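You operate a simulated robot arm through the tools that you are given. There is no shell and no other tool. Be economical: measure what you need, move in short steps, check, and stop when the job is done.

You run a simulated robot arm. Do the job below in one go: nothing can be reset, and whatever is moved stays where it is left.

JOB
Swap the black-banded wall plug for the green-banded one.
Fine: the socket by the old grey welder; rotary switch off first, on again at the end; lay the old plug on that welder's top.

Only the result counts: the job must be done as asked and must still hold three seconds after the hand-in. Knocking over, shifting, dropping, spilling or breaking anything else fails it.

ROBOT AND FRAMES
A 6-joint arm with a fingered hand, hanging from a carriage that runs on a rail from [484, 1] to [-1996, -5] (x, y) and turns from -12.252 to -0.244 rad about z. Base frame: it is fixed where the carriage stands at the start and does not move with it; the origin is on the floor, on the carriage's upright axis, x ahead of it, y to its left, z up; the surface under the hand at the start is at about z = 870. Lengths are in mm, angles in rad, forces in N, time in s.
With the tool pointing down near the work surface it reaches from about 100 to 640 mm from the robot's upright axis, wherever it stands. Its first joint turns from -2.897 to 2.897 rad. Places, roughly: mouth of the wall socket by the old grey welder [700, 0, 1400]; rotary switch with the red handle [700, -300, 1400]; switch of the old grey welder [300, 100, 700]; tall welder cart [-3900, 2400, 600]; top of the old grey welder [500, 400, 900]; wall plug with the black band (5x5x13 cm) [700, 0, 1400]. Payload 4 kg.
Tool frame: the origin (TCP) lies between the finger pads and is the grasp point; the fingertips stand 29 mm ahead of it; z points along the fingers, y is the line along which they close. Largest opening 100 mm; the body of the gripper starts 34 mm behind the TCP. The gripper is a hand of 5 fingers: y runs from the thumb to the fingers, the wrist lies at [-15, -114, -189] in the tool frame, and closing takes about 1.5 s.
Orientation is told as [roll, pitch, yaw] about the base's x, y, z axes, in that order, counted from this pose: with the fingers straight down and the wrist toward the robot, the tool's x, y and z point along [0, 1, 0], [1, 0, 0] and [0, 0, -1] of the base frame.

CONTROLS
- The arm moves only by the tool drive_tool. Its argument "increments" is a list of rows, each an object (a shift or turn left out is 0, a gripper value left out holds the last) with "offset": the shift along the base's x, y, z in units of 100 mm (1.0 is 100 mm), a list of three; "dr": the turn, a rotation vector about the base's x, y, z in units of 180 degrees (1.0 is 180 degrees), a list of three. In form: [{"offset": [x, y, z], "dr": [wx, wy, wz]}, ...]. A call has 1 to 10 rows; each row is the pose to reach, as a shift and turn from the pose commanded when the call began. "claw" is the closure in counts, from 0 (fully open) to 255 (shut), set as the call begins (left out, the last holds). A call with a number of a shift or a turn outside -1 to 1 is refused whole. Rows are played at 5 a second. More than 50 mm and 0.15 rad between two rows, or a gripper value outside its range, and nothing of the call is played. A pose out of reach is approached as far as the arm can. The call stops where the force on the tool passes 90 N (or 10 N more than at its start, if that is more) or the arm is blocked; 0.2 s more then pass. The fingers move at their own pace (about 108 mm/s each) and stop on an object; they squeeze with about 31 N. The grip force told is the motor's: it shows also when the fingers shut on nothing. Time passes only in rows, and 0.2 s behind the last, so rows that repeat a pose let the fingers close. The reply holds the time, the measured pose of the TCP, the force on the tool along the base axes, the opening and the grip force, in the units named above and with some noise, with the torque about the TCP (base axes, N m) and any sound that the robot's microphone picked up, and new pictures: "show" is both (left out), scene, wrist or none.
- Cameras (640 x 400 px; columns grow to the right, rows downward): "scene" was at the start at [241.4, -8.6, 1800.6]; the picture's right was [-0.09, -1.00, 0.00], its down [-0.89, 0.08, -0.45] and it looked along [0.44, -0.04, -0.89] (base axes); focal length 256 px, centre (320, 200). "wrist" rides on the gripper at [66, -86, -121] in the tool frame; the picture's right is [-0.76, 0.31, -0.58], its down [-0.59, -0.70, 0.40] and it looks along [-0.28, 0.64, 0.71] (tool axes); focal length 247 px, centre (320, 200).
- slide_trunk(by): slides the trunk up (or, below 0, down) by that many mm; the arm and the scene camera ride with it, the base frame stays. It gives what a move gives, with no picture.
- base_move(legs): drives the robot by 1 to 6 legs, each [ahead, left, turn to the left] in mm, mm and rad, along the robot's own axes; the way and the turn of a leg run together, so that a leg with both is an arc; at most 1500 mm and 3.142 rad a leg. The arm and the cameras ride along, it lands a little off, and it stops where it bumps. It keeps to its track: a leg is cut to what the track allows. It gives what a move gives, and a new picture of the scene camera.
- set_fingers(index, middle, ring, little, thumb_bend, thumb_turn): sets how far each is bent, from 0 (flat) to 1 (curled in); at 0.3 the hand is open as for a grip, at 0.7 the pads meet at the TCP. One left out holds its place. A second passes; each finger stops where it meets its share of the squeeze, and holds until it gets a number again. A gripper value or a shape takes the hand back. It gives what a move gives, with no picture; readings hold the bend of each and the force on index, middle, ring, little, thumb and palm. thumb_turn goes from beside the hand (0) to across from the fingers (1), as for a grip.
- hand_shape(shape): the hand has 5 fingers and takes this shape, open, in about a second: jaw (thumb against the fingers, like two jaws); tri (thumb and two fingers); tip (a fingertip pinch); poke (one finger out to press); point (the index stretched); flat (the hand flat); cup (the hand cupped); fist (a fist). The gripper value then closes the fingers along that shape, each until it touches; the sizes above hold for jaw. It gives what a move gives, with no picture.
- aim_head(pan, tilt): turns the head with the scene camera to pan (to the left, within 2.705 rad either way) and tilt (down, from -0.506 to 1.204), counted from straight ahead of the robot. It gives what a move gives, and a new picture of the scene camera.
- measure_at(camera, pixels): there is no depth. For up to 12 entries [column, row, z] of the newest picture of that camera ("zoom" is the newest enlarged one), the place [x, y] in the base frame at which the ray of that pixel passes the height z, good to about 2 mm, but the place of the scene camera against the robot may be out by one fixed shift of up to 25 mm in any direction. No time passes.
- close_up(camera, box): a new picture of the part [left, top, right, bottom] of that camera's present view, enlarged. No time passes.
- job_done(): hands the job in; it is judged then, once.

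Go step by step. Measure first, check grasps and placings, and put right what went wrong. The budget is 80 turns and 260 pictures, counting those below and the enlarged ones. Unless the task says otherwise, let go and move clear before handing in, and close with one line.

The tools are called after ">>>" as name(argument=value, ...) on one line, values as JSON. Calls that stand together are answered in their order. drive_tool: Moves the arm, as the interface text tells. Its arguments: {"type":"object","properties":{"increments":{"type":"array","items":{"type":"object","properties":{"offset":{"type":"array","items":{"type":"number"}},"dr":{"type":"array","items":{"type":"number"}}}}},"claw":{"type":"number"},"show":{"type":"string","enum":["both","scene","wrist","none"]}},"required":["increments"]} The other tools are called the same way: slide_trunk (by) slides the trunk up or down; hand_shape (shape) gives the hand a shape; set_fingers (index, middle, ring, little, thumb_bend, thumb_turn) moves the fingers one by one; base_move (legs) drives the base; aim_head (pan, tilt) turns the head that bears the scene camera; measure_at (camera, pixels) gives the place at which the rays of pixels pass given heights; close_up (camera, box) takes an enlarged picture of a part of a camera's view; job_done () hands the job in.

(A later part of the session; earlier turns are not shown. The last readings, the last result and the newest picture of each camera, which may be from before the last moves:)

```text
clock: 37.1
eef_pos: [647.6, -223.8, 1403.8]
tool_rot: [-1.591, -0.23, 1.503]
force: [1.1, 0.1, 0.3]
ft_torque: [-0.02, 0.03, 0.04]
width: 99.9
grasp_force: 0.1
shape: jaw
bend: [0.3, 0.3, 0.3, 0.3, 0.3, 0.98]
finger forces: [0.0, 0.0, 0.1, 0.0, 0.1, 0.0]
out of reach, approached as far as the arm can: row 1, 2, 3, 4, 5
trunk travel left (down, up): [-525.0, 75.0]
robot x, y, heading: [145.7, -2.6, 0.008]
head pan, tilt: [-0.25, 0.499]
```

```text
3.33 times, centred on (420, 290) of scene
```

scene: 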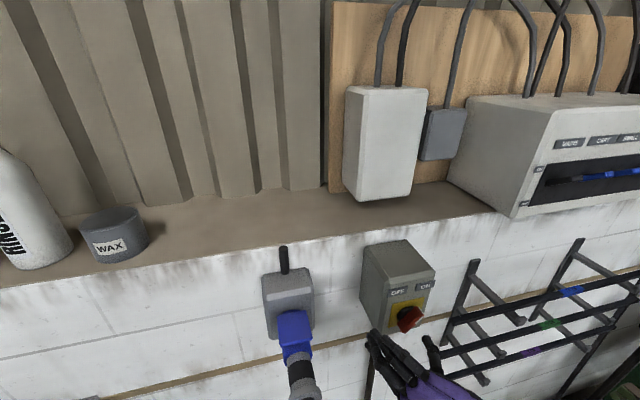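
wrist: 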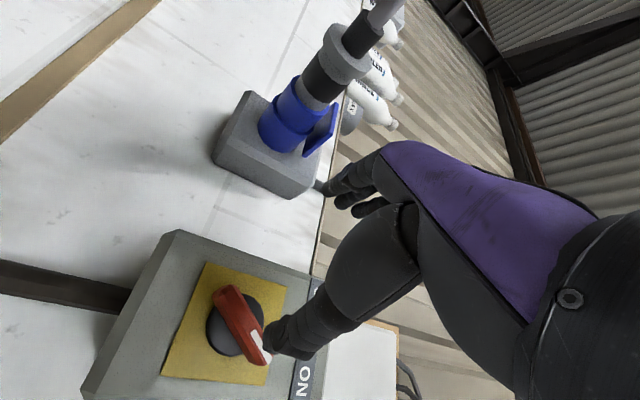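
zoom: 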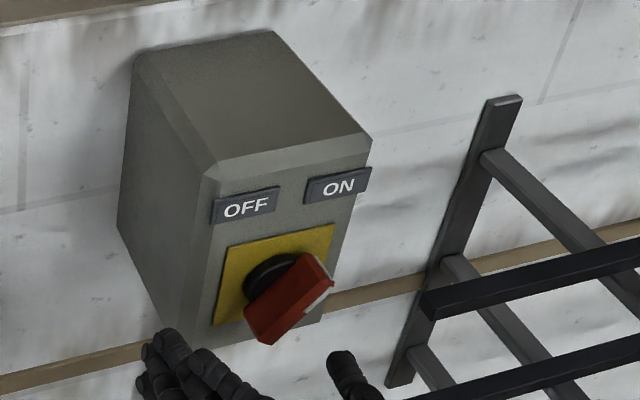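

The switch is still ON and undisturbed. I'll back the base off and roll the hand over through "y up" to the mirrored orientation.

>>> base_move(legs=[[-200, 0, 0]])

>>> drive_tool(increments=[{"offset": [0, 0.2, 0], "dr": [0, 0.003, 0.012]}, {"offset": [0.1, 0.4, 0], "dr": [0, 0.006, 0.023]}, {"offset": [0.2, 0.6, 0], "dr": [0, 0.006, 0.023]}, {"offset": [0.3, 0.8, 0], "dr": [0, 0.006, 0.023]}], show="none")

>>> drive_tool(increments=[{"dr": [0.045, 0, 0]}, {"dr": [0.09, 0, 0]}, {"dr": [0.135, 0, 0]}, {"dr": [0.18, 0, 0]}, {"dr": [0.225, 0, 0]}, {"dr": [0.27, 0, 0]}, {"dr": [0.315, 0, 0]}, {"dr": [0.36, 0, 0]}, {"dr": [0.405, 0, 0]}, {"dr": [0.45, 0, 0]}], show="none")

>>> drive_tool(increments=[{"dr": [0.045, 0, 0]}, {"dr": [0.09, 0, 0]}, {"dr": [0.135, 0, 0]}, {"dr": [0.18, 0, 0]}, {"dr": [0.225, 0, 0]}, {"dr": [0.27, 0, 0]}, {"dr": [0.315, 0, 0]}, {"dr": [0.36, 0, 0]}, {"dr": [0.405, 0, 0]}, {"dr": [0.45, 0, 0]}], show="both")

```text
clock: 38.7
eef_pos: [452.0, -224.9, 1402.5]
tool_rot: [-1.588, -0.229, 1.5]
force: [0.5, 0.2, -0.2]
ft_torque: [0.03, 0.02, 0.03]
width: 99.8
grasp_force: 0.0
shape: jaw
bend: [0.3, 0.3, 0.3, 0.3, 0.3, 0.98]
finger forces: [0.0, 0.1, 0.0, 0.0, 0.0, 0.1]
trunk travel left (down, up): [-525.0, 75.0]
robot x, y, heading: [-49.8, 4.1, -0.002]
head pan, tilt: [-0.25, 0.499]
```

scene: 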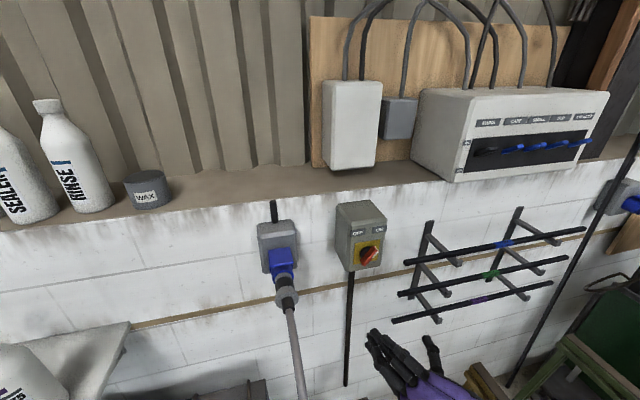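

```text
clock: 39.7
eef_pos: [482.1, -146.1, 1403.0]
tool_rot: [-1.568, -0.23, 1.565]
force: [-0.3, -0.4, -0.6]
ft_torque: [0.0, -0.05, 0.05]
width: 99.6
grasp_force: 0.0
shape: jaw
bend: [0.3, 0.3, 0.3, 0.3, 0.3, 0.98]
finger forces: [0.1, 0.0, 0.0, 0.1, 0.0, 0.0]
trunk travel left (down, up): [-525.0, 75.0]
robot x, y, heading: [-51.2, -2.6, -0.005]
head pan, tilt: [-0.25, 0.499]
```

```text
clock: 41.9
eef_pos: [481.4, -145.2, 1403.4]
tool_rot: [1.519, -1.496, -1.517]
force: [-0.2, -0.1, -1.0]
ft_torque: [0.03, -0.01, 0.0]
width: 100.1
grasp_force: 0.1
shape: jaw
bend: [0.3, 0.3, 0.3, 0.3, 0.3, 0.98]
finger forces: [0.1, 0.1, 0.1, 0.0, 0.1, 0.0]
trunk travel left (down, up): [-525.0, 75.0]
robot x, y, heading: [-51.4, -1.7, 0.0]
head pan, tilt: [-0.25, 0.499]
```

```text
clock: 44.1
eef_pos: [482.1, -145.7, 1405.2]
tool_rot: [1.569, -0.082, -1.564]
force: [0.1, -0.6, -0.3]
ft_torque: [0.02, 0.03, 0.04]
width: 99.9
grasp_force: 0.0
shape: jaw
bend: [0.3, 0.3, 0.3, 0.3, 0.3, 0.98]
finger forces: [0.0, 0.1, 0.0, 0.1, 0.0, 0.0]
trunk travel left (down, up): [-525.0, 75.0]
robot x, y, heading: [-52.4, 1.8, 0.002]
head pan, tilt: [-0.25, 0.499]
```

scene: 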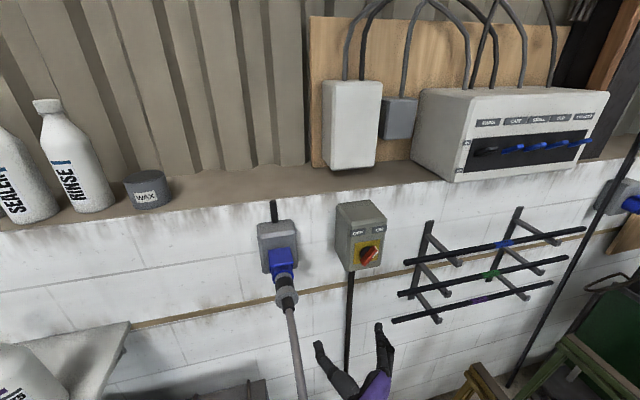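
wrist: 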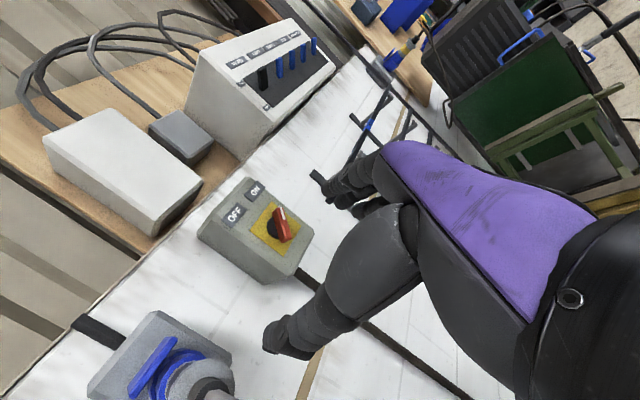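

This orientation works smoothly. I'll go to the switch line with the roll for the handle, rehearse the turn in free space to confirm reach.

>>> drive_tool(increments=[{"offset": [0.05, -0.2, -0.05], "dr": [0.045, 0, 0]}, {"offset": [0.1, -0.4, -0.1], "dr": [0.09, 0, 0]}, {"offset": [0.15, -0.6, -0.15], "dr": [0.135, 0, 0]}, {"offset": [0.2, -0.8, -0.2], "dr": [0.18, 0, 0]}, {"offset": [0.26, -1.0, -0.21], "dr": [0.215, 0, 0]}], show="none")

>>> drive_tool(increments=[{"offset": [0, -0.15, 0]}, {"offset": [0, -0.325, 0]}], show="both")

>>> drive_tool(increments=[{"dr": [-0.045, 0, 0]}, {"dr": [-0.09, 0, 0]}, {"dr": [-0.135, 0, 0]}, {"dr": [-0.18, 0, 0]}, {"dr": [-0.225, 0, 0]}, {"dr": [-0.27, 0, 0]}, {"dr": [-0.315, 0, 0]}, {"dr": [-0.36, 0, 0]}, {"dr": [-0.405, 0, 0]}, {"dr": [-0.45, 0, 0]}], show="none")

>>> drive_tool(increments=[{"dr": [0.045, 0, 0]}, {"dr": [0.09, 0, 0]}, {"dr": [0.135, 0, 0]}, {"dr": [0.18, 0, 0]}, {"dr": [0.225, 0, 0]}, {"dr": [0.27, 0, 0]}, {"dr": [0.315, 0, 0]}, {"dr": [0.36, 0, 0]}, {"dr": [0.405, 0, 0]}, {"dr": [0.45, 0, 0]}], show="none")

```text
clock: 45.3
eef_pos: [507.3, -244.4, 1382.8]
tool_rot: [1.574, 0.594, -1.567]
force: [-0.2, 0.8, -0.3]
ft_torque: [0.01, -0.04, 0.04]
width: 99.8
grasp_force: 0.1
shape: jaw
bend: [0.3, 0.3, 0.3, 0.3, 0.3, 0.98]
finger forces: [0.0, 0.0, 0.0, 0.0, 0.1, 0.1]
trunk travel left (down, up): [-525.0, 75.0]
robot x, y, heading: [-52.2, -0.3, 0.004]
head pan, tilt: [-0.25, 0.499]
```

```text
clock: 45.9
eef_pos: [508.5, -277.8, 1379.3]
tool_rot: [1.574, 0.591, -1.566]
force: [0.5, 1.5, -0.5]
ft_torque: [-0.01, 0.0, -0.02]
width: 100.0
grasp_force: 0.1
shape: jaw
bend: [0.3, 0.3, 0.3, 0.3, 0.3, 0.98]
finger forces: [0.1, 0.0, 0.0, 0.0, 0.0, 0.1]
trunk travel left (down, up): [-525.0, 75.0]
robot x, y, heading: [-51.6, 0.7, -0.002]
head pan, tilt: [-0.25, 0.499]
```

scene: 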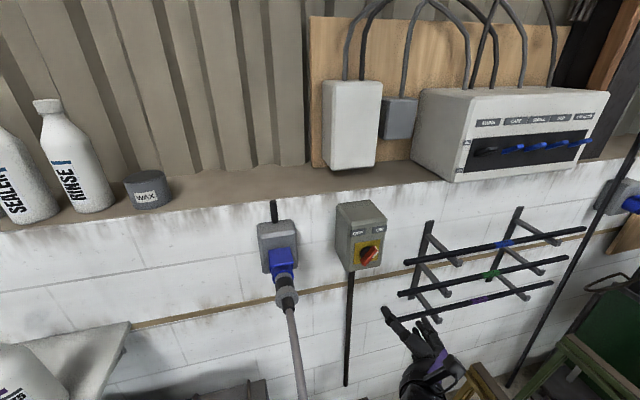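
wrist: 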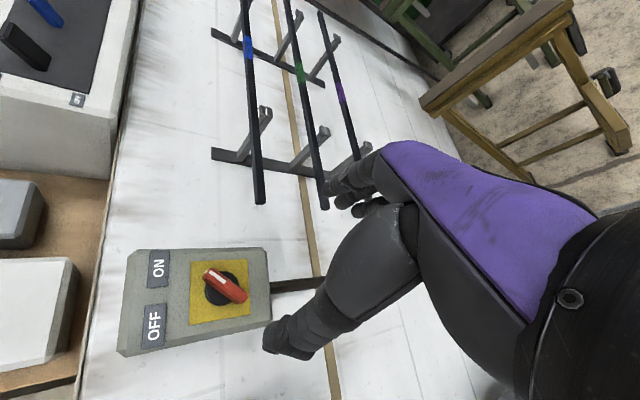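

```text
clock: 48.1
eef_pos: [509.3, -277.6, 1382.1]
tool_rot: [1.564, -0.825, -1.563]
force: [-0.3, -0.5, -0.3]
ft_torque: [0.0, 0.0, 0.02]
width: 99.4
grasp_force: 0.1
shape: jaw
bend: [0.3, 0.3, 0.3, 0.3, 0.3, 0.98]
finger forces: [0.1, 0.0, 0.1, 0.1, 0.0, 0.0]
trunk travel left (down, up): [-525.0, 75.0]
robot x, y, heading: [-50.8, 1.6, 0.001]
head pan, tilt: [-0.25, 0.499]
```

```text
clock: 50.3
eef_pos: [507.7, -278.5, 1383.0]
tool_rot: [1.573, 0.594, -1.565]
force: [0.1, 0.6, 0.2]
ft_torque: [-0.01, -0.02, 0.0]
width: 99.9
grasp_force: 0.1
shape: jaw
bend: [0.3, 0.3, 0.3, 0.3, 0.3, 0.98]
finger forces: [0.0, 0.0, 0.0, 0.0, 0.0, 0.1]
trunk travel left (down, up): [-525.0, 75.0]
robot x, y, heading: [-53.5, -1.7, 0.005]
head pan, tilt: [-0.25, 0.499]
```

The full turn is reachable here. I'll drive forward about 145 mm and check alignment.

>>> base_move(legs=[[145, 0, 0]])

>>> drive_tool(increments=[{"offset": [0, 0, 0]}], show="wrist")

```text
clock: 51.7
eef_pos: [653.8, -278.3, 1382.0]
tool_rot: [1.572, 0.589, -1.567]
force: [-0.1, -1.2, -0.3]
ft_torque: [0.03, -0.02, -0.01]
width: 99.8
grasp_force: 0.0
shape: jaw
bend: [0.3, 0.3, 0.3, 0.3, 0.3, 0.98]
finger forces: [0.1, 0.1, 0.0, 0.0, 0.0, 0.1]
trunk travel left (down, up): [-525.0, 75.0]
robot x, y, heading: [89.5, -3.0, -0.001]
head pan, tilt: [-0.25, 0.499]
```

scene: 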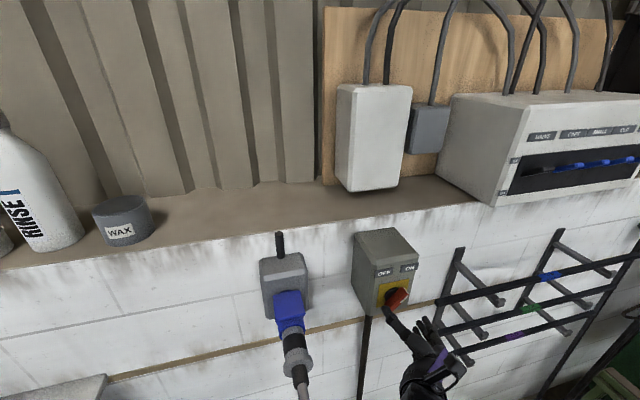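

```text
clock: 52.1
eef_pos: [653.2, -279.4, 1381.8]
tool_rot: [1.573, 0.592, -1.568]
force: [0.5, -0.4, -0.8]
ft_torque: [-0.04, 0.02, -0.01]
width: 99.8
grasp_force: 0.1
shape: jaw
bend: [0.3, 0.3, 0.3, 0.3, 0.3, 0.98]
finger forces: [0.0, 0.0, 0.0, 0.0, 0.0, 0.0]
trunk travel left (down, up): [-525.0, 75.0]
robot x, y, heading: [93.3, 0.6, -0.006]
head pan, tilt: [-0.25, 0.499]
```

wrist: 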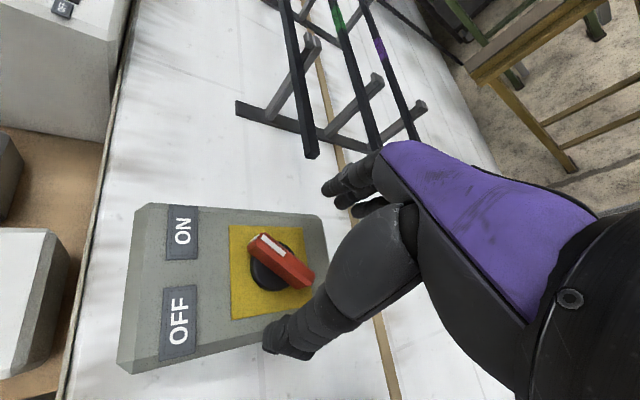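

The handle is again on the tool axis. I'll advance 34 mm, close, and turn about −68°.

>>> drive_tool(increments=[{"offset": [0.1, 0, 0]}, {"offset": [0.2, 0, 0]}, {"offset": [0.3, 0, 0]}, {"offset": [0.34, 0, 0.01]}], show="none")

>>> drive_tool(increments=[{"offset": [0, 0, 0]}, {"offset": [0, 0, 0]}, {"offset": [0, 0, 0]}, {"offset": [0, 0, 0]}, {"offset": [0, 0, 0]}, {"offset": [0, 0, 0]}, {"offset": [0, 0, 0]}, {"offset": [0, 0, 0]}], claw=255, show="wrist")

>>> drive_tool(increments=[{"dr": [-0.04, 0, 0]}, {"dr": [-0.08, 0, 0]}, {"dr": [-0.12, 0, 0]}, {"dr": [-0.16, 0, 0]}, {"dr": [-0.2, 0, 0]}, {"dr": [-0.24, 0, 0]}, {"dr": [-0.28, 0, 0]}, {"dr": [-0.32, 0, 0]}, {"dr": [-0.36, 0, 0]}, {"dr": [-0.38, 0, 0]}], show="both")

>>> close_up(camera="scene", box=[320, 220, 480, 340])

```text
clock: 53.1
eef_pos: [688.5, -279.5, 1384.1]
tool_rot: [1.574, 0.591, -1.566]
force: [-0.1, -0.9, -0.5]
ft_torque: [-0.02, -0.02, 0.01]
width: 99.8
grasp_force: 0.0
shape: jaw
bend: [0.3, 0.3, 0.3, 0.3, 0.3, 0.98]
finger forces: [0.1, 0.0, 0.0, 0.0, 0.0, 0.0]
trunk travel left (down, up): [-525.0, 75.0]
robot x, y, heading: [95.4, -0.3, -0.005]
head pan, tilt: [-0.25, 0.499]
```

```text
clock: 54.9
eef_pos: [688.7, -278.6, 1384.8]
tool_rot: [1.573, 0.591, -1.566]
force: [2.0, 2.6, 0.6]
ft_torque: [-0.1, -0.02, 0.05]
width: 8.2
grasp_force: 31.2
shape: jaw
bend: [0.67, 0.67, 0.7, 0.7, 0.72, 1.0]
finger forces: [14.2, 7.8, 3.7, 0.0, 28.2, 0.1]
trunk travel left (down, up): [-525.0, 75.0]
robot x, y, heading: [90.9, 0.4, -0.0]
head pan, tilt: [-0.25, 0.499]
```

wrist: 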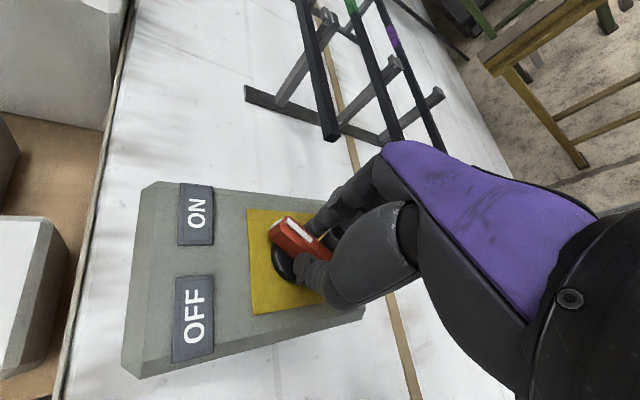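

```text
clock: 57.1
eef_pos: [687.9, -279.1, 1383.9]
tool_rot: [1.568, -0.603, -1.568]
force: [7.8, -5.3, -2.1]
ft_torque: [0.02, 0.0, -0.13]
width: 8.6
grasp_force: 30.4
shape: jaw
bend: [0.66, 0.71, 0.7, 0.7, 0.72, 1.0]
finger forces: [19.4, 7.4, 2.5, 0.1, 25.6, 0.0]
trunk travel left (down, up): [-525.0, 75.0]
robot x, y, heading: [93.2, -2.2, 0.002]
head pan, tilt: [-0.25, 0.499]
```

scene: 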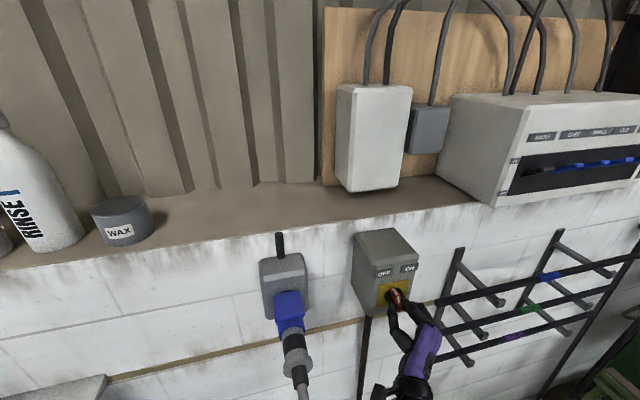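
wrist: 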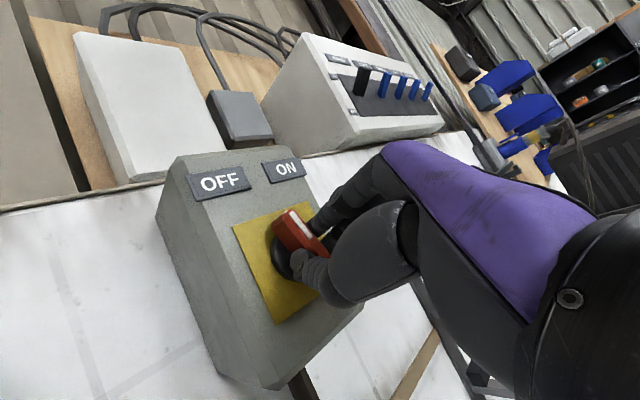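

```text
3.33 times, centred on (400, 280) of scene
```

zoom: 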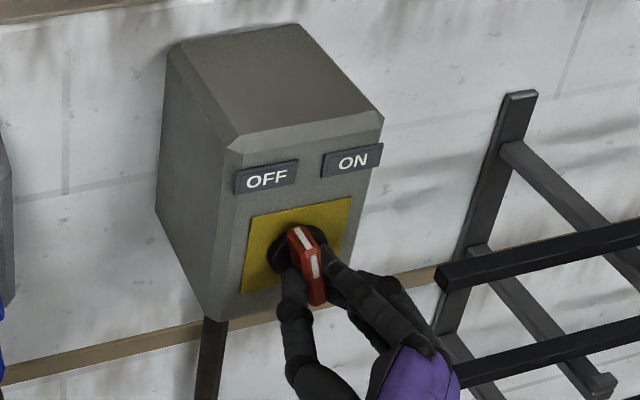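

The handle has followed and leans toward OFF with no torque yet. I'll turn further until it hits its stop.

>>> drive_tool(increments=[{"dr": [-0.03, 0, 0]}, {"dr": [-0.06, 0, 0]}, {"dr": [-0.09, 0, 0]}, {"dr": [-0.11, 0, 0]}], show="both")

>>> close_up(camera="scene", box=[320, 220, 480, 340])

```text
clock: 58.1
eef_pos: [687.0, -279.7, 1384.3]
tool_rot: [1.569, -0.949, -1.568]
force: [7.0, -8.1, 0.4]
ft_torque: [-0.03, -0.01, -0.18]
width: 7.9
grasp_force: 30.7
shape: jaw
bend: [0.66, 0.68, 0.7, 0.7, 0.72, 1.0]
finger forces: [19.5, 7.9, 3.2, 0.1, 25.4, 0.0]
trunk travel left (down, up): [-525.0, 75.0]
robot x, y, heading: [93.1, -2.1, -0.001]
head pan, tilt: [-0.25, 0.499]
```

scene: 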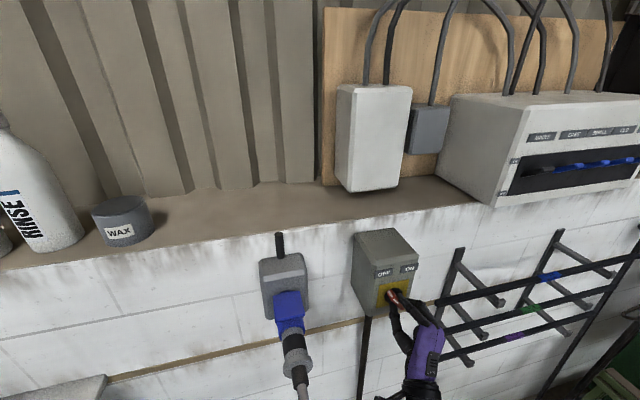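
wrist: 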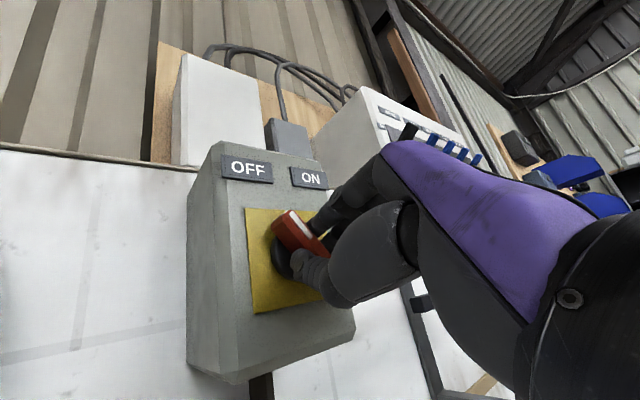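

```text
3.33 times, centred on (400, 280) of scene
```

zoom: 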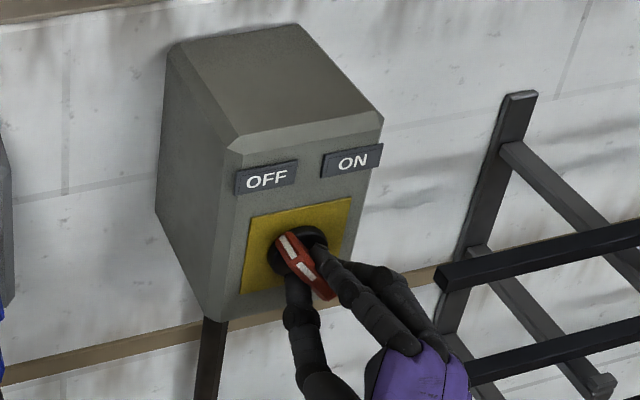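

>>> drive_tool(increments=[{"dr": [-0.03, 0, 0]}, {"dr": [-0.06, 0, 0]}, {"dr": [-0.06, 0, 0]}], show="wrist")

>>> close_up(camera="scene", box=[340, 240, 440, 320])

>>> close_up(camera="wrist", box=[160, 120, 400, 340])

```text
clock: 58.9
eef_pos: [686.8, -280.5, 1383.5]
tool_rot: [1.563, -1.138, -1.564]
force: [6.8, -8.3, -1.1]
ft_torque: [0.14, -0.05, -0.19]
width: 8.8
grasp_force: 30.9
shape: jaw
bend: [0.65, 0.71, 0.7, 0.7, 0.72, 0.99]
finger forces: [22.8, 6.4, 0.9, 0.1, 24.9, 0.0]
trunk travel left (down, up): [-525.0, 75.0]
robot x, y, heading: [94.0, -3.8, -0.004]
head pan, tilt: [-0.25, 0.499]
```

wrist: 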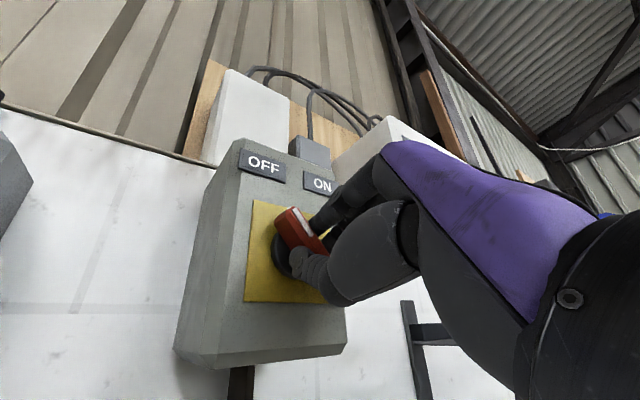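

```text
5.00 times, centred on (390, 280) of scene
```

zoom: 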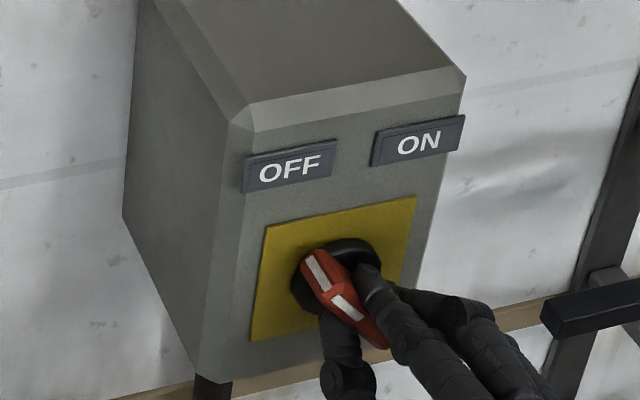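

```text
1.82 times, centred on (280, 230) of wrist
```

zoom: 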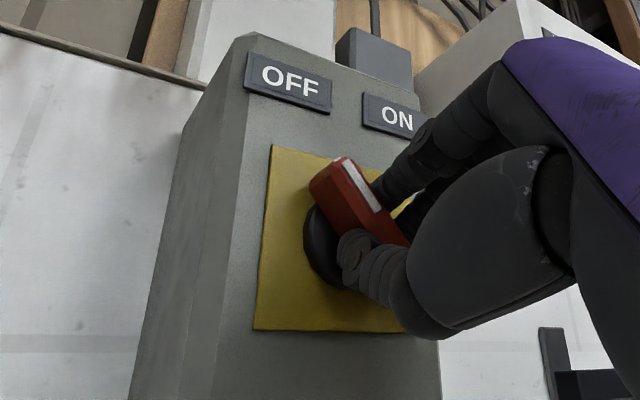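

Torque starts to rise, so it seems to be near its stop. I'll release, back off, and look at where the handle stays.

>>> drive_tool(increments=[{"offset": [0, 0, 0]}, {"offset": [0, 0, 0]}, {"offset": [0, 0, 0]}, {"offset": [0, 0, 0]}, {"offset": [0, 0, 0]}], claw=0, show="none")

>>> drive_tool(increments=[{"offset": [-0.2, 0, 0]}, {"offset": [-0.4, 0, 0]}, {"offset": [-0.6, 0, 0]}], show="wrist")

>>> close_up(camera="scene", box=[340, 240, 440, 320])

>>> close_up(camera="wrist", box=[100, 120, 340, 340])

```text
clock: 60.1
eef_pos: [687.1, -279.3, 1382.7]
tool_rot: [1.562, -1.134, -1.562]
force: [-0.1, -0.2, 0.2]
ft_torque: [0.03, 0.01, -0.03]
width: 99.8
grasp_force: 0.0
shape: jaw
bend: [0.3, 0.3, 0.3, 0.3, 0.3, 0.98]
finger forces: [0.1, 0.0, 0.0, 0.1, 0.0, 0.0]
trunk travel left (down, up): [-525.0, 75.0]
robot x, y, heading: [95.9, 0.7, 0.001]
head pan, tilt: [-0.25, 0.499]
```

```text
clock: 60.9
eef_pos: [626.8, -278.9, 1384.1]
tool_rot: [1.562, -1.137, -1.562]
force: [0.3, 0.2, -0.7]
ft_torque: [-0.01, 0.0, -0.01]
width: 99.8
grasp_force: 0.1
shape: jaw
bend: [0.3, 0.3, 0.3, 0.3, 0.3, 0.98]
finger forces: [0.1, 0.0, 0.1, 0.0, 0.0, 0.0]
trunk travel left (down, up): [-525.0, 75.0]
robot x, y, heading: [92.5, -0.1, -0.003]
head pan, tilt: [-0.25, 0.499]
```

wrist: 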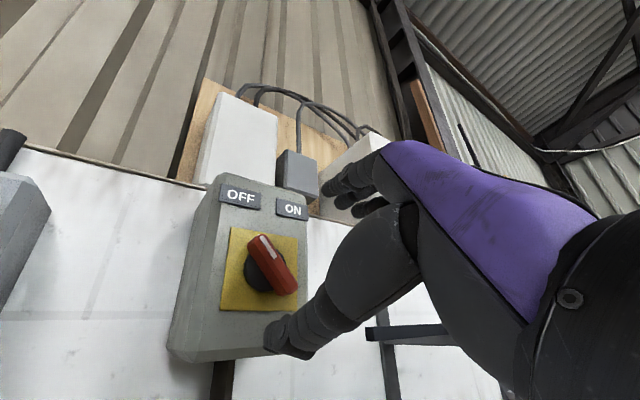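

```text
5.00 times, centred on (390, 280) of scene
```

zoom: 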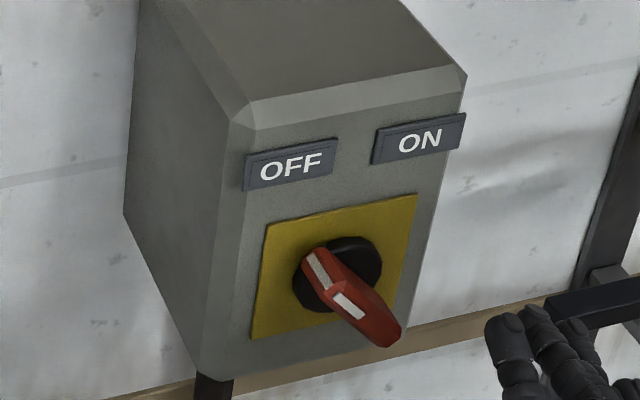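

```text
1.82 times, centred on (220, 230) of wrist
```

zoom: 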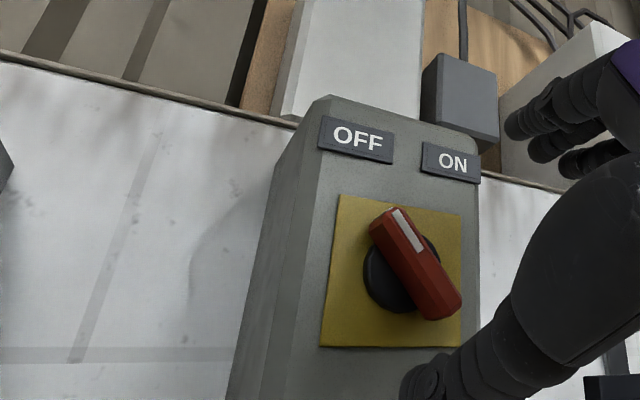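

The handle rests pointing at OFF. Next is the old plug, gripped from above, so I'll back off, raise the trunk to full height, and reorient the hand to fingers-down with the wrist on the right.

>>> base_move(legs=[[-300, 0, 0]])

>>> slide_trunk(by=75)

>>> drive_tool(increments=[{"offset": [0, 0.1, -0.07], "dr": [-0.045, 0, 0]}, {"offset": [0, 0.2, -0.15], "dr": [-0.09, 0, 0]}, {"offset": [0, 0.3, -0.22], "dr": [-0.135, 0, 0]}, {"offset": [0, 0.4, -0.3], "dr": [-0.18, 0, 0]}, {"offset": [0, 0.5, -0.37], "dr": [-0.225, 0, 0]}, {"offset": [0, 0.6, -0.45], "dr": [-0.27, 0, 0]}, {"offset": [0, 0.7, -0.5], "dr": [-0.315, 0, 0]}, {"offset": [0, 0.8, -0.55], "dr": [-0.36, 0, 0]}, {"offset": [0, 0.9, -0.6], "dr": [-0.405, 0, 0]}, {"offset": [0, 1.0, -0.6], "dr": [-0.45, 0, 0]}], show="none")

>>> drive_tool(increments=[{"offset": [0, 0.2, 0], "dr": [-0.045, 0, 0]}, {"offset": [0, 0.4, 0], "dr": [-0.09, 0, 0]}, {"offset": [0, 0.6, 0], "dr": [-0.135, 0, 0]}, {"offset": [0, 0.8, 0], "dr": [-0.165, 0, 0]}, {"offset": [0, 1.0, 0], "dr": [-0.188, 0, 0]}], show="scene")

```text
clock: 63.0
eef_pos: [320.8, -276.6, 1384.8]
tool_rot: [1.563, -1.137, -1.559]
force: [0.5, -0.9, -0.2]
ft_torque: [0.0, -0.04, -0.02]
width: 100.1
grasp_force: 0.0
shape: jaw
bend: [0.3, 0.3, 0.3, 0.3, 0.3, 0.98]
finger forces: [0.0, 0.0, 0.1, 0.0, 0.1, 0.0]
trunk travel left (down, up): [-525.0, 75.0]
robot x, y, heading: [-213.3, -2.1, 0.006]
head pan, tilt: [-0.25, 0.499]
```

scene: 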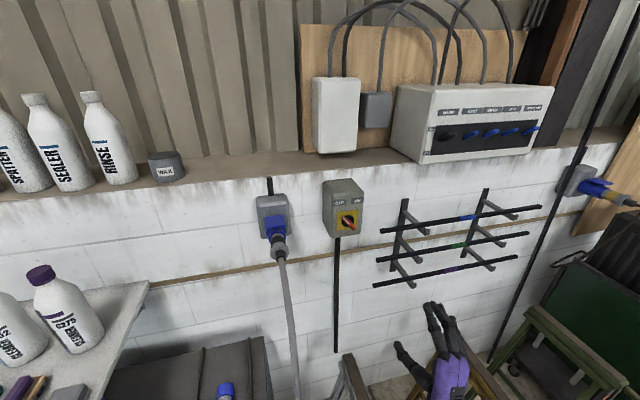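

```text
clock: 64.1
eef_pos: [321.7, -277.3, 1460.0]
tool_rot: [1.564, -1.137, -1.56]
force: [-0.3, 0.3, -0.1]
ft_torque: [-0.03, -0.01, 0.0]
width: 99.7
grasp_force: 0.1
shape: jaw
bend: [0.3, 0.3, 0.3, 0.3, 0.3, 0.98]
finger forces: [0.0, 0.0, 0.0, 0.1, 0.0, 0.0]
trunk travel left (down, up): [-600.0, 0.0]
robot x, y, heading: [-213.0, -2.0, 0.004]
head pan, tilt: [-0.25, 0.499]
```

```text
clock: 66.3
eef_pos: [322.3, -176.9, 1400.5]
tool_rot: [-1.563, -0.589, 1.564]
force: [-0.3, 0.1, -0.7]
ft_torque: [0.03, -0.02, 0.01]
width: 99.9
grasp_force: 0.0
shape: jaw
bend: [0.3, 0.3, 0.3, 0.3, 0.3, 0.98]
finger forces: [0.1, 0.1, 0.1, 0.1, 0.0, 0.0]
trunk travel left (down, up): [-600.0, 0.0]
robot x, y, heading: [-212.1, -0.2, 0.0]
head pan, tilt: [-0.25, 0.499]
```

```text
clock: 67.5
eef_pos: [321.1, -78.1, 1399.4]
tool_rot: [-1.565, 0.003, 1.566]
force: [0.1, -0.3, -0.1]
ft_torque: [-0.01, -0.03, -0.01]
width: 99.9
grasp_force: 0.1
shape: jaw
bend: [0.3, 0.3, 0.3, 0.3, 0.3, 0.98]
finger forces: [0.0, 0.0, 0.0, 0.1, 0.1, 0.1]
trunk travel left (down, up): [-600.0, 0.0]
robot x, y, heading: [-212.2, 4.4, 0.003]
head pan, tilt: [-0.25, 0.499]
```

scene: 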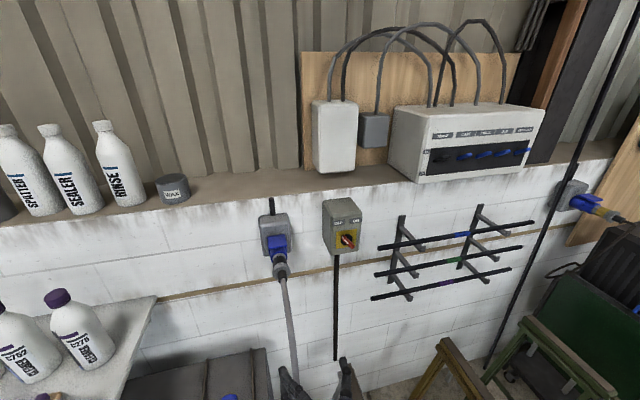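

Now pitch the fingers down while holding height and see if it is reachable.

>>> drive_tool(increments=[{"dr": [0, 0.045, 0]}, {"dr": [0, 0.09, 0]}, {"dr": [0, 0.135, 0]}, {"dr": [0, 0.18, 0]}, {"dr": [0, 0.225, 0]}, {"dr": [0, 0.27, 0]}, {"dr": [0, 0.315, 0]}, {"dr": [0, 0.36, 0]}, {"dr": [0, 0.405, 0]}, {"dr": [0, 0.45, 0]}], show="none")

>>> drive_tool(increments=[{"dr": [0, 0.025, 0]}, {"dr": [0, 0.05, 0]}], show="both")

```text
clock: 69.7
eef_pos: [423.9, -96.9, 1374.1]
tool_rot: [-0.226, 0.036, 1.459]
force: [-0.1, -1.0, 0.0]
ft_torque: [-0.01, 0.03, 0.0]
width: 99.8
grasp_force: 0.1
shape: jaw
bend: [0.3, 0.3, 0.3, 0.3, 0.3, 0.98]
finger forces: [0.1, 0.0, 0.0, 0.0, 0.0, 0.0]
out of reach, approached as far as the arm can: row 2, 3, 4, 5, 6, 7, 8, 9, 10
trunk travel left (down, up): [-600.0, 0.0]
robot x, y, heading: [-212.9, 4.3, 0.004]
head pan, tilt: [-0.25, 0.499]
```

```text
clock: 70.3
eef_pos: [416.8, -96.7, 1367.6]
tool_rot: [-0.155, 0.06, 1.401]
force: [1.0, 0.7, 0.1]
ft_torque: [0.01, 0.02, 0.0]
width: 99.8
grasp_force: 0.0
shape: jaw
bend: [0.3, 0.3, 0.3, 0.3, 0.3, 0.98]
finger forces: [0.0, 0.0, 0.0, 0.1, 0.0, 0.0]
out of reach, approached as far as the arm can: row 1, 2
trunk travel left (down, up): [-600.0, 0.0]
robot x, y, heading: [-212.5, 1.5, 0.002]
head pan, tilt: [-0.25, 0.499]
```

scene: 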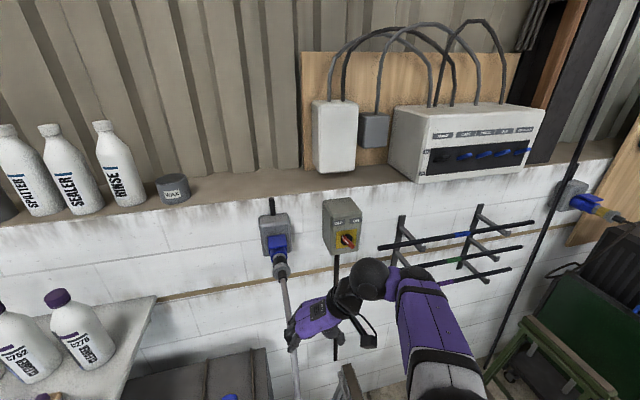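
wrist: 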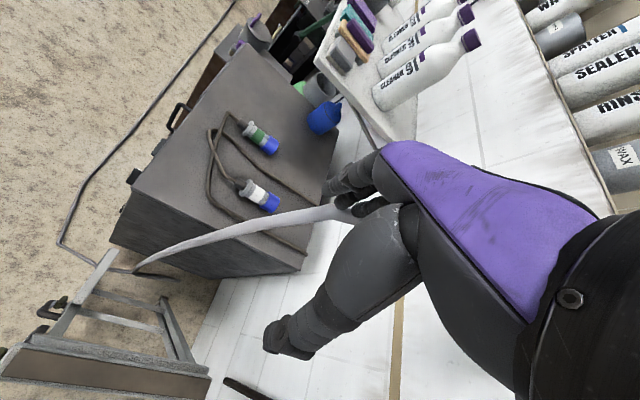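

Nearly vertical is at the edge of reach at this height. A forward tilt of about 25° keeps the closing line horizontal and clears the lid better; I'll try that pose here.

>>> drive_tool(increments=[{"offset": [0, 0.05, 0.05], "dr": [0.009, -0.032, 0.018]}, {"offset": [0, 0.1, 0.1], "dr": [0.018, -0.064, 0.036]}, {"offset": [0, 0.2, 0.2], "dr": [0.027, -0.095, 0.054]}, {"offset": [0, 0.3, 0.3], "dr": [0.027, -0.095, 0.054]}], show="scene")

```text
clock: 71.3
eef_pos: [450.7, -89.4, 1409.4]
tool_rot: [-0.449, -0.052, 1.568]
force: [0.2, 0.5, 0.7]
ft_torque: [0.01, -0.03, 0.0]
width: 99.9
grasp_force: 0.1
shape: jaw
bend: [0.3, 0.3, 0.3, 0.3, 0.3, 0.98]
finger forces: [0.1, 0.0, 0.0, 0.0, 0.1, 0.0]
out of reach, approached as far as the arm can: row 1, 2, 3, 4
trunk travel left (down, up): [-600.0, 0.0]
robot x, y, heading: [-213.3, 0.6, 0.0]
head pan, tilt: [-0.25, 0.499]
```

scene: 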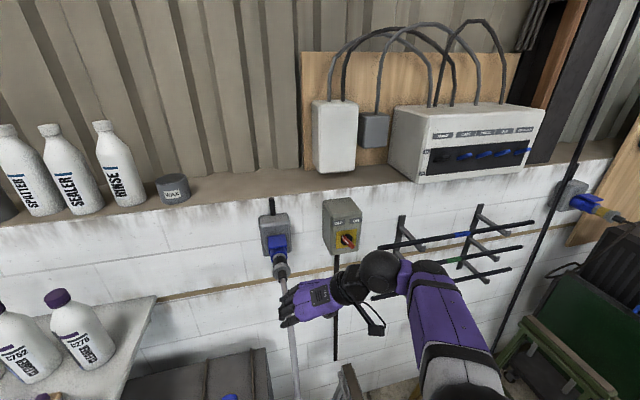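

The pose settled at 26° tilt, but the arm's inner limit pushed it outward. I'll go farther out and straighten it.

>>> drive_tool(increments=[{"offset": [0.15, 0.1, -0.02], "dr": [-0.008, 0, 0]}, {"offset": [0.3, 0.2, -0.04], "dr": [-0.0165, 0, 0]}, {"offset": [0.45, 0.3, -0.06], "dr": [-0.0165, 0, 0]}], show="both")

>>> close_up(camera="scene", box=[220, 180, 400, 330])

```text
clock: 72.1
eef_pos: [474.0, -54.1, 1404.9]
tool_rot: [-0.448, 0.002, 1.57]
force: [0.3, -0.4, -0.2]
ft_torque: [0.0, 0.03, -0.03]
width: 99.9
grasp_force: 0.1
shape: jaw
bend: [0.3, 0.3, 0.3, 0.3, 0.3, 0.98]
finger forces: [0.1, 0.0, 0.1, 0.0, 0.0, 0.0]
out of reach, approached as far as the arm can: row 1, 2, 3
trunk travel left (down, up): [-600.0, 0.0]
robot x, y, heading: [-214.8, 0.3, -0.001]
head pan, tilt: [-0.25, 0.499]
```

scene: 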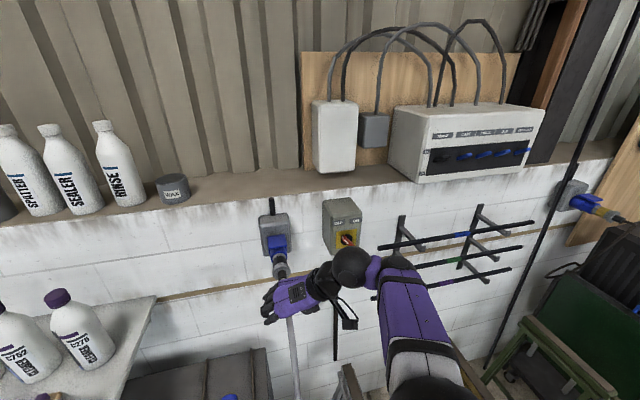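
wrist: 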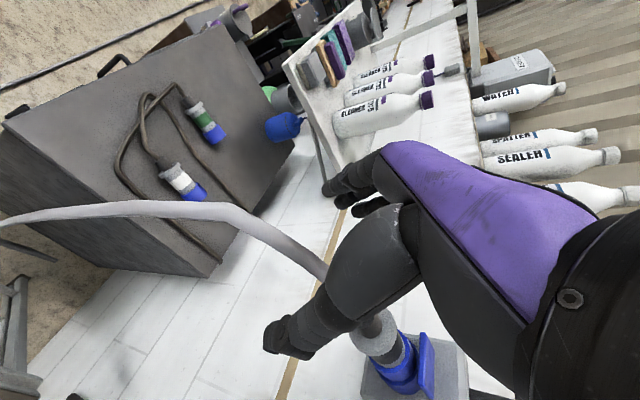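

```text
2.67 times, centred on (310, 255) of scene
```

zoom: 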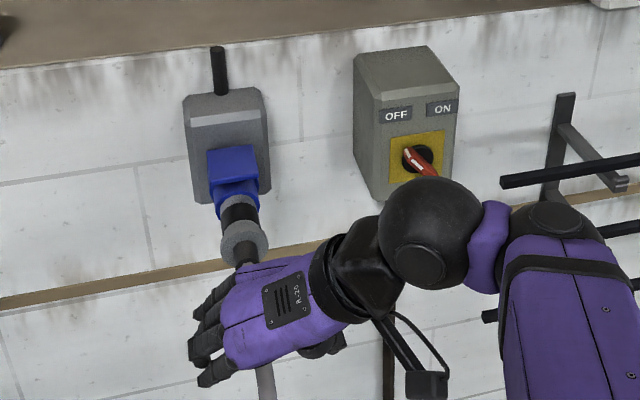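

The pose is now correct (26° tilt, closing line horizontal) at (474,-54,1405), and base and trunk can carry it. I'll measure the plug from this wrist view.

>>> close_up(camera="wrist", box=[300, 260, 500, 400])

```text
2.86 times, centred on (400, 330) of wrist
```

zoom: 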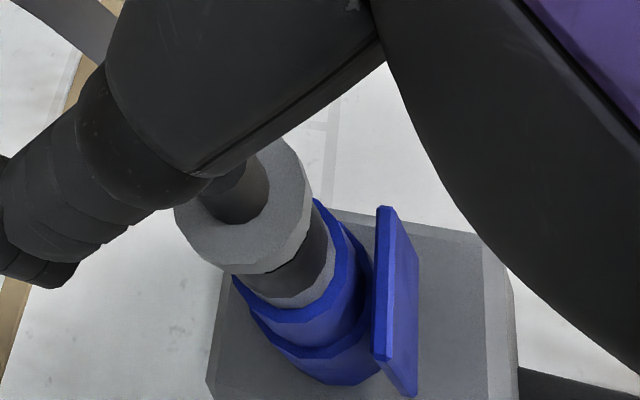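

>>> measure_at(camera="zoom", pixels=[[243, 205, 1385], [243, 205, 1375], [173, 215, 1380], [312, 195, 1380], [255, 273, 1380], [232, 138, 1380], [385, 207, 1420], [400, 395, 1420]])

```text
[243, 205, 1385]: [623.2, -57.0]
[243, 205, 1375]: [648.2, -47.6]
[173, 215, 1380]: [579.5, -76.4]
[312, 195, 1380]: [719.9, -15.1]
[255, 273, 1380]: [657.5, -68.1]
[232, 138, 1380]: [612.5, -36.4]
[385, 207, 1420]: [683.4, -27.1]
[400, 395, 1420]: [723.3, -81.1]
```

Combining views, the plug flange's back face is at about (633,-51,1380), body ahead of it, lid at x≈688–750, z≈1419. I'll drive in with the fingers straddling the plug, z held high.

>>> base_move(legs=[[150, 0, 0]])

>>> drive_tool(increments=[{"offset": [0, 0, 0]}], show="wrist")

>>> close_up(camera="scene", box=[200, 180, 400, 340])

```text
clock: 73.5
eef_pos: [623.9, -54.5, 1404.7]
tool_rot: [-0.447, 0.0, 1.568]
force: [0.7, 0.1, -0.1]
ft_torque: [-0.03, 0.03, 0.0]
width: 100.4
grasp_force: 0.1
shape: jaw
bend: [0.3, 0.3, 0.3, 0.3, 0.3, 0.98]
finger forces: [0.1, 0.0, 0.0, 0.0, 0.0, 0.1]
trunk travel left (down, up): [-600.0, 0.0]
robot x, y, heading: [-62.2, -1.7, 0.003]
head pan, tilt: [-0.25, 0.499]
```

scene: 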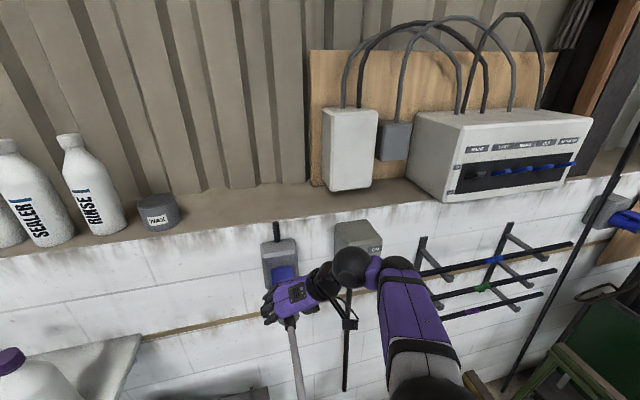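

```text
clock: 73.8
eef_pos: [622.9, -55.4, 1404.1]
tool_rot: [-0.445, 0.003, 1.568]
force: [0.5, 0.3, 0.1]
ft_torque: [-0.01, -0.02, 0.01]
width: 100.1
grasp_force: 0.2
shape: jaw
bend: [0.3, 0.3, 0.3, 0.3, 0.3, 0.98]
finger forces: [0.0, 0.0, 0.1, 0.0, 0.0, 0.0]
trunk travel left (down, up): [-600.0, 0.0]
robot x, y, heading: [-66.5, 0.2, -0.001]
head pan, tilt: [-0.25, 0.499]
```

wrist: 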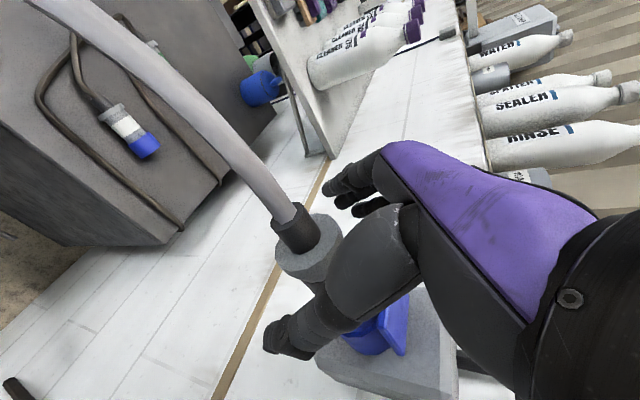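

```text
2.50 times, centred on (300, 260) of scene
```

zoom: 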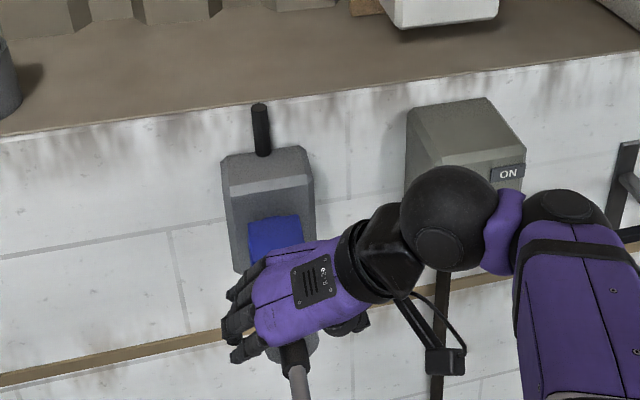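

>>> measure_at(camera="wrist", pixels=[[304, 240, 1380], [304, 240, 1385], [292, 215, 1380], [308, 240, 1375], [325, 325, 1380]])

```text
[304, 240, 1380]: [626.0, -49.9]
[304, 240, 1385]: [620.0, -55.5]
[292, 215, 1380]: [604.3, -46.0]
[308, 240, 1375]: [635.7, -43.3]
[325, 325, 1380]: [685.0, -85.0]
```

The flange back face is at (628,-51,1380). I'll drive 42 mm further so the TCP sits over the black band, then lower 11 mm.

>>> base_move(legs=[[42, 0, 0]])

>>> slide_trunk(by=-11)

>>> drive_tool(increments=[{"offset": [0, 0.03, 0]}], show="wrist")

>>> close_up(camera="scene", box=[200, 200, 400, 360])

```text
clock: 74.7
eef_pos: [663.9, -54.7, 1404.4]
tool_rot: [-0.448, 0.002, 1.565]
force: [-0.9, 0.7, -0.3]
ft_torque: [-0.03, -0.01, -0.01]
width: 100.1
grasp_force: 0.0
shape: jaw
bend: [0.3, 0.3, 0.3, 0.3, 0.3, 0.98]
finger forces: [0.0, 0.0, 0.0, 0.0, 0.1, 0.1]
trunk travel left (down, up): [-600.0, 0.0]
robot x, y, heading: [-23.4, -0.9, 0.002]
head pan, tilt: [-0.25, 0.499]
```

scene: 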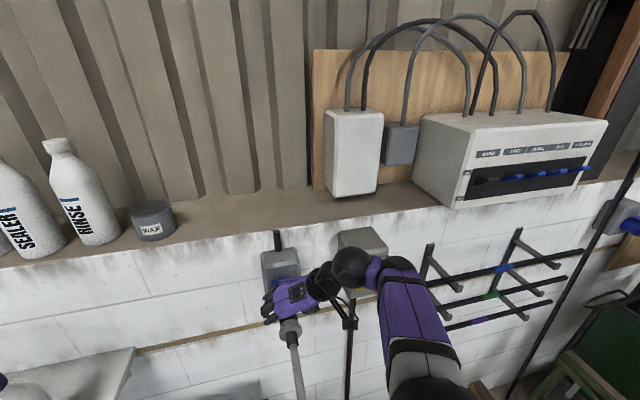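

```text
clock: 75.3
eef_pos: [665.4, -54.4, 1392.7]
tool_rot: [-0.446, 0.001, 1.567]
force: [-0.5, 0.2, 0.0]
ft_torque: [-0.01, 0.02, -0.02]
width: 99.9
grasp_force: 0.0
shape: jaw
bend: [0.3, 0.3, 0.3, 0.3, 0.3, 0.98]
finger forces: [0.1, 0.0, 0.1, 0.0, 0.1, 0.0]
trunk travel left (down, up): [-589.0, 11.0]
robot x, y, heading: [-24.5, 3.0, 0.002]
head pan, tilt: [-0.25, 0.499]
```

```text
clock: 75.7
eef_pos: [663.9, -52.5, 1393.3]
tool_rot: [-0.446, 0.0, 1.566]
force: [-0.2, 0.7, -0.1]
ft_torque: [-0.04, 0.05, -0.03]
width: 100.3
grasp_force: 0.2
shape: jaw
bend: [0.3, 0.3, 0.3, 0.3, 0.3, 0.98]
finger forces: [0.0, 0.0, 0.0, 0.0, 0.1, 0.0]
trunk travel left (down, up): [-589.0, 11.0]
robot x, y, heading: [-24.3, -0.5, -0.001]
head pan, tilt: [-0.25, 0.499]
```

wrist: 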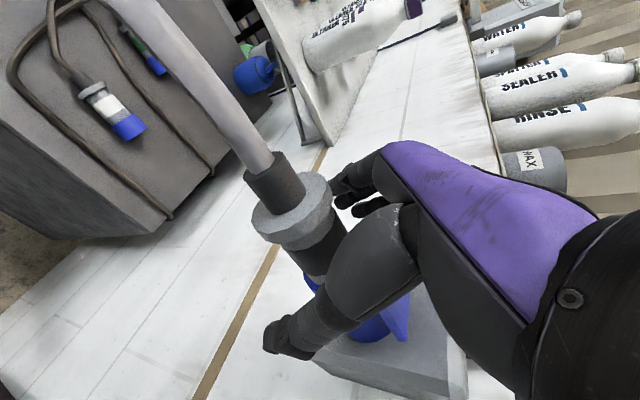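

```text
2.50 times, centred on (300, 280) of scene
```

zoom: 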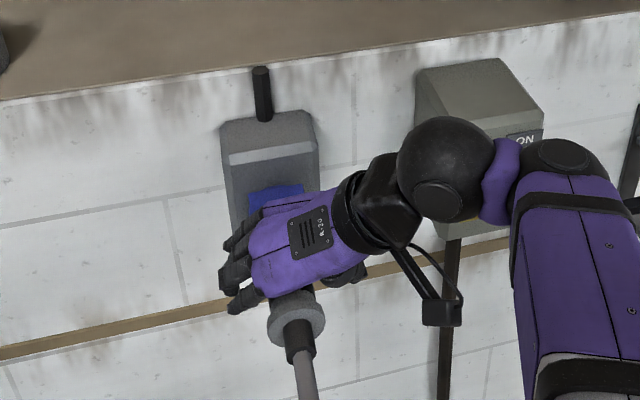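

The black band at wrist (318,255) sits between thumb and fingers. Closing.

>>> drive_tool(increments=[{"offset": [0, 0, 0]}, {"offset": [0, 0, 0]}, {"offset": [0, 0, 0]}, {"offset": [0, 0, 0]}, {"offset": [0, 0, 0]}, {"offset": [0, 0, 0]}, {"offset": [0, 0, 0]}, {"offset": [0, 0, 0]}], claw=255, show="wrist")

```text
clock: 77.5
eef_pos: [664.8, -52.8, 1392.7]
tool_rot: [-0.448, 0.002, 1.565]
force: [2.5, -0.2, -0.7]
ft_torque: [-0.06, -0.04, 0.07]
width: 33.6
grasp_force: 31.0
shape: jaw
bend: [0.44, 0.46, 0.74, 0.54, 0.48, 1.0]
finger forces: [15.2, 8.3, 3.6, 0.0, 27.2, 0.1]
trunk travel left (down, up): [-589.0, 11.0]
robot x, y, heading: [-23.6, -0.2, -0.003]
head pan, tilt: [-0.25, 0.499]
```

wrist: 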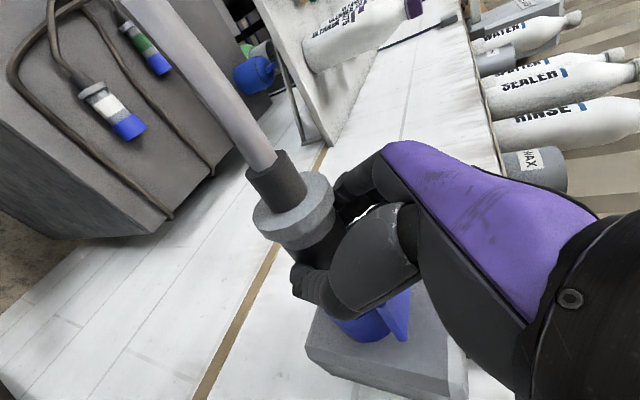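

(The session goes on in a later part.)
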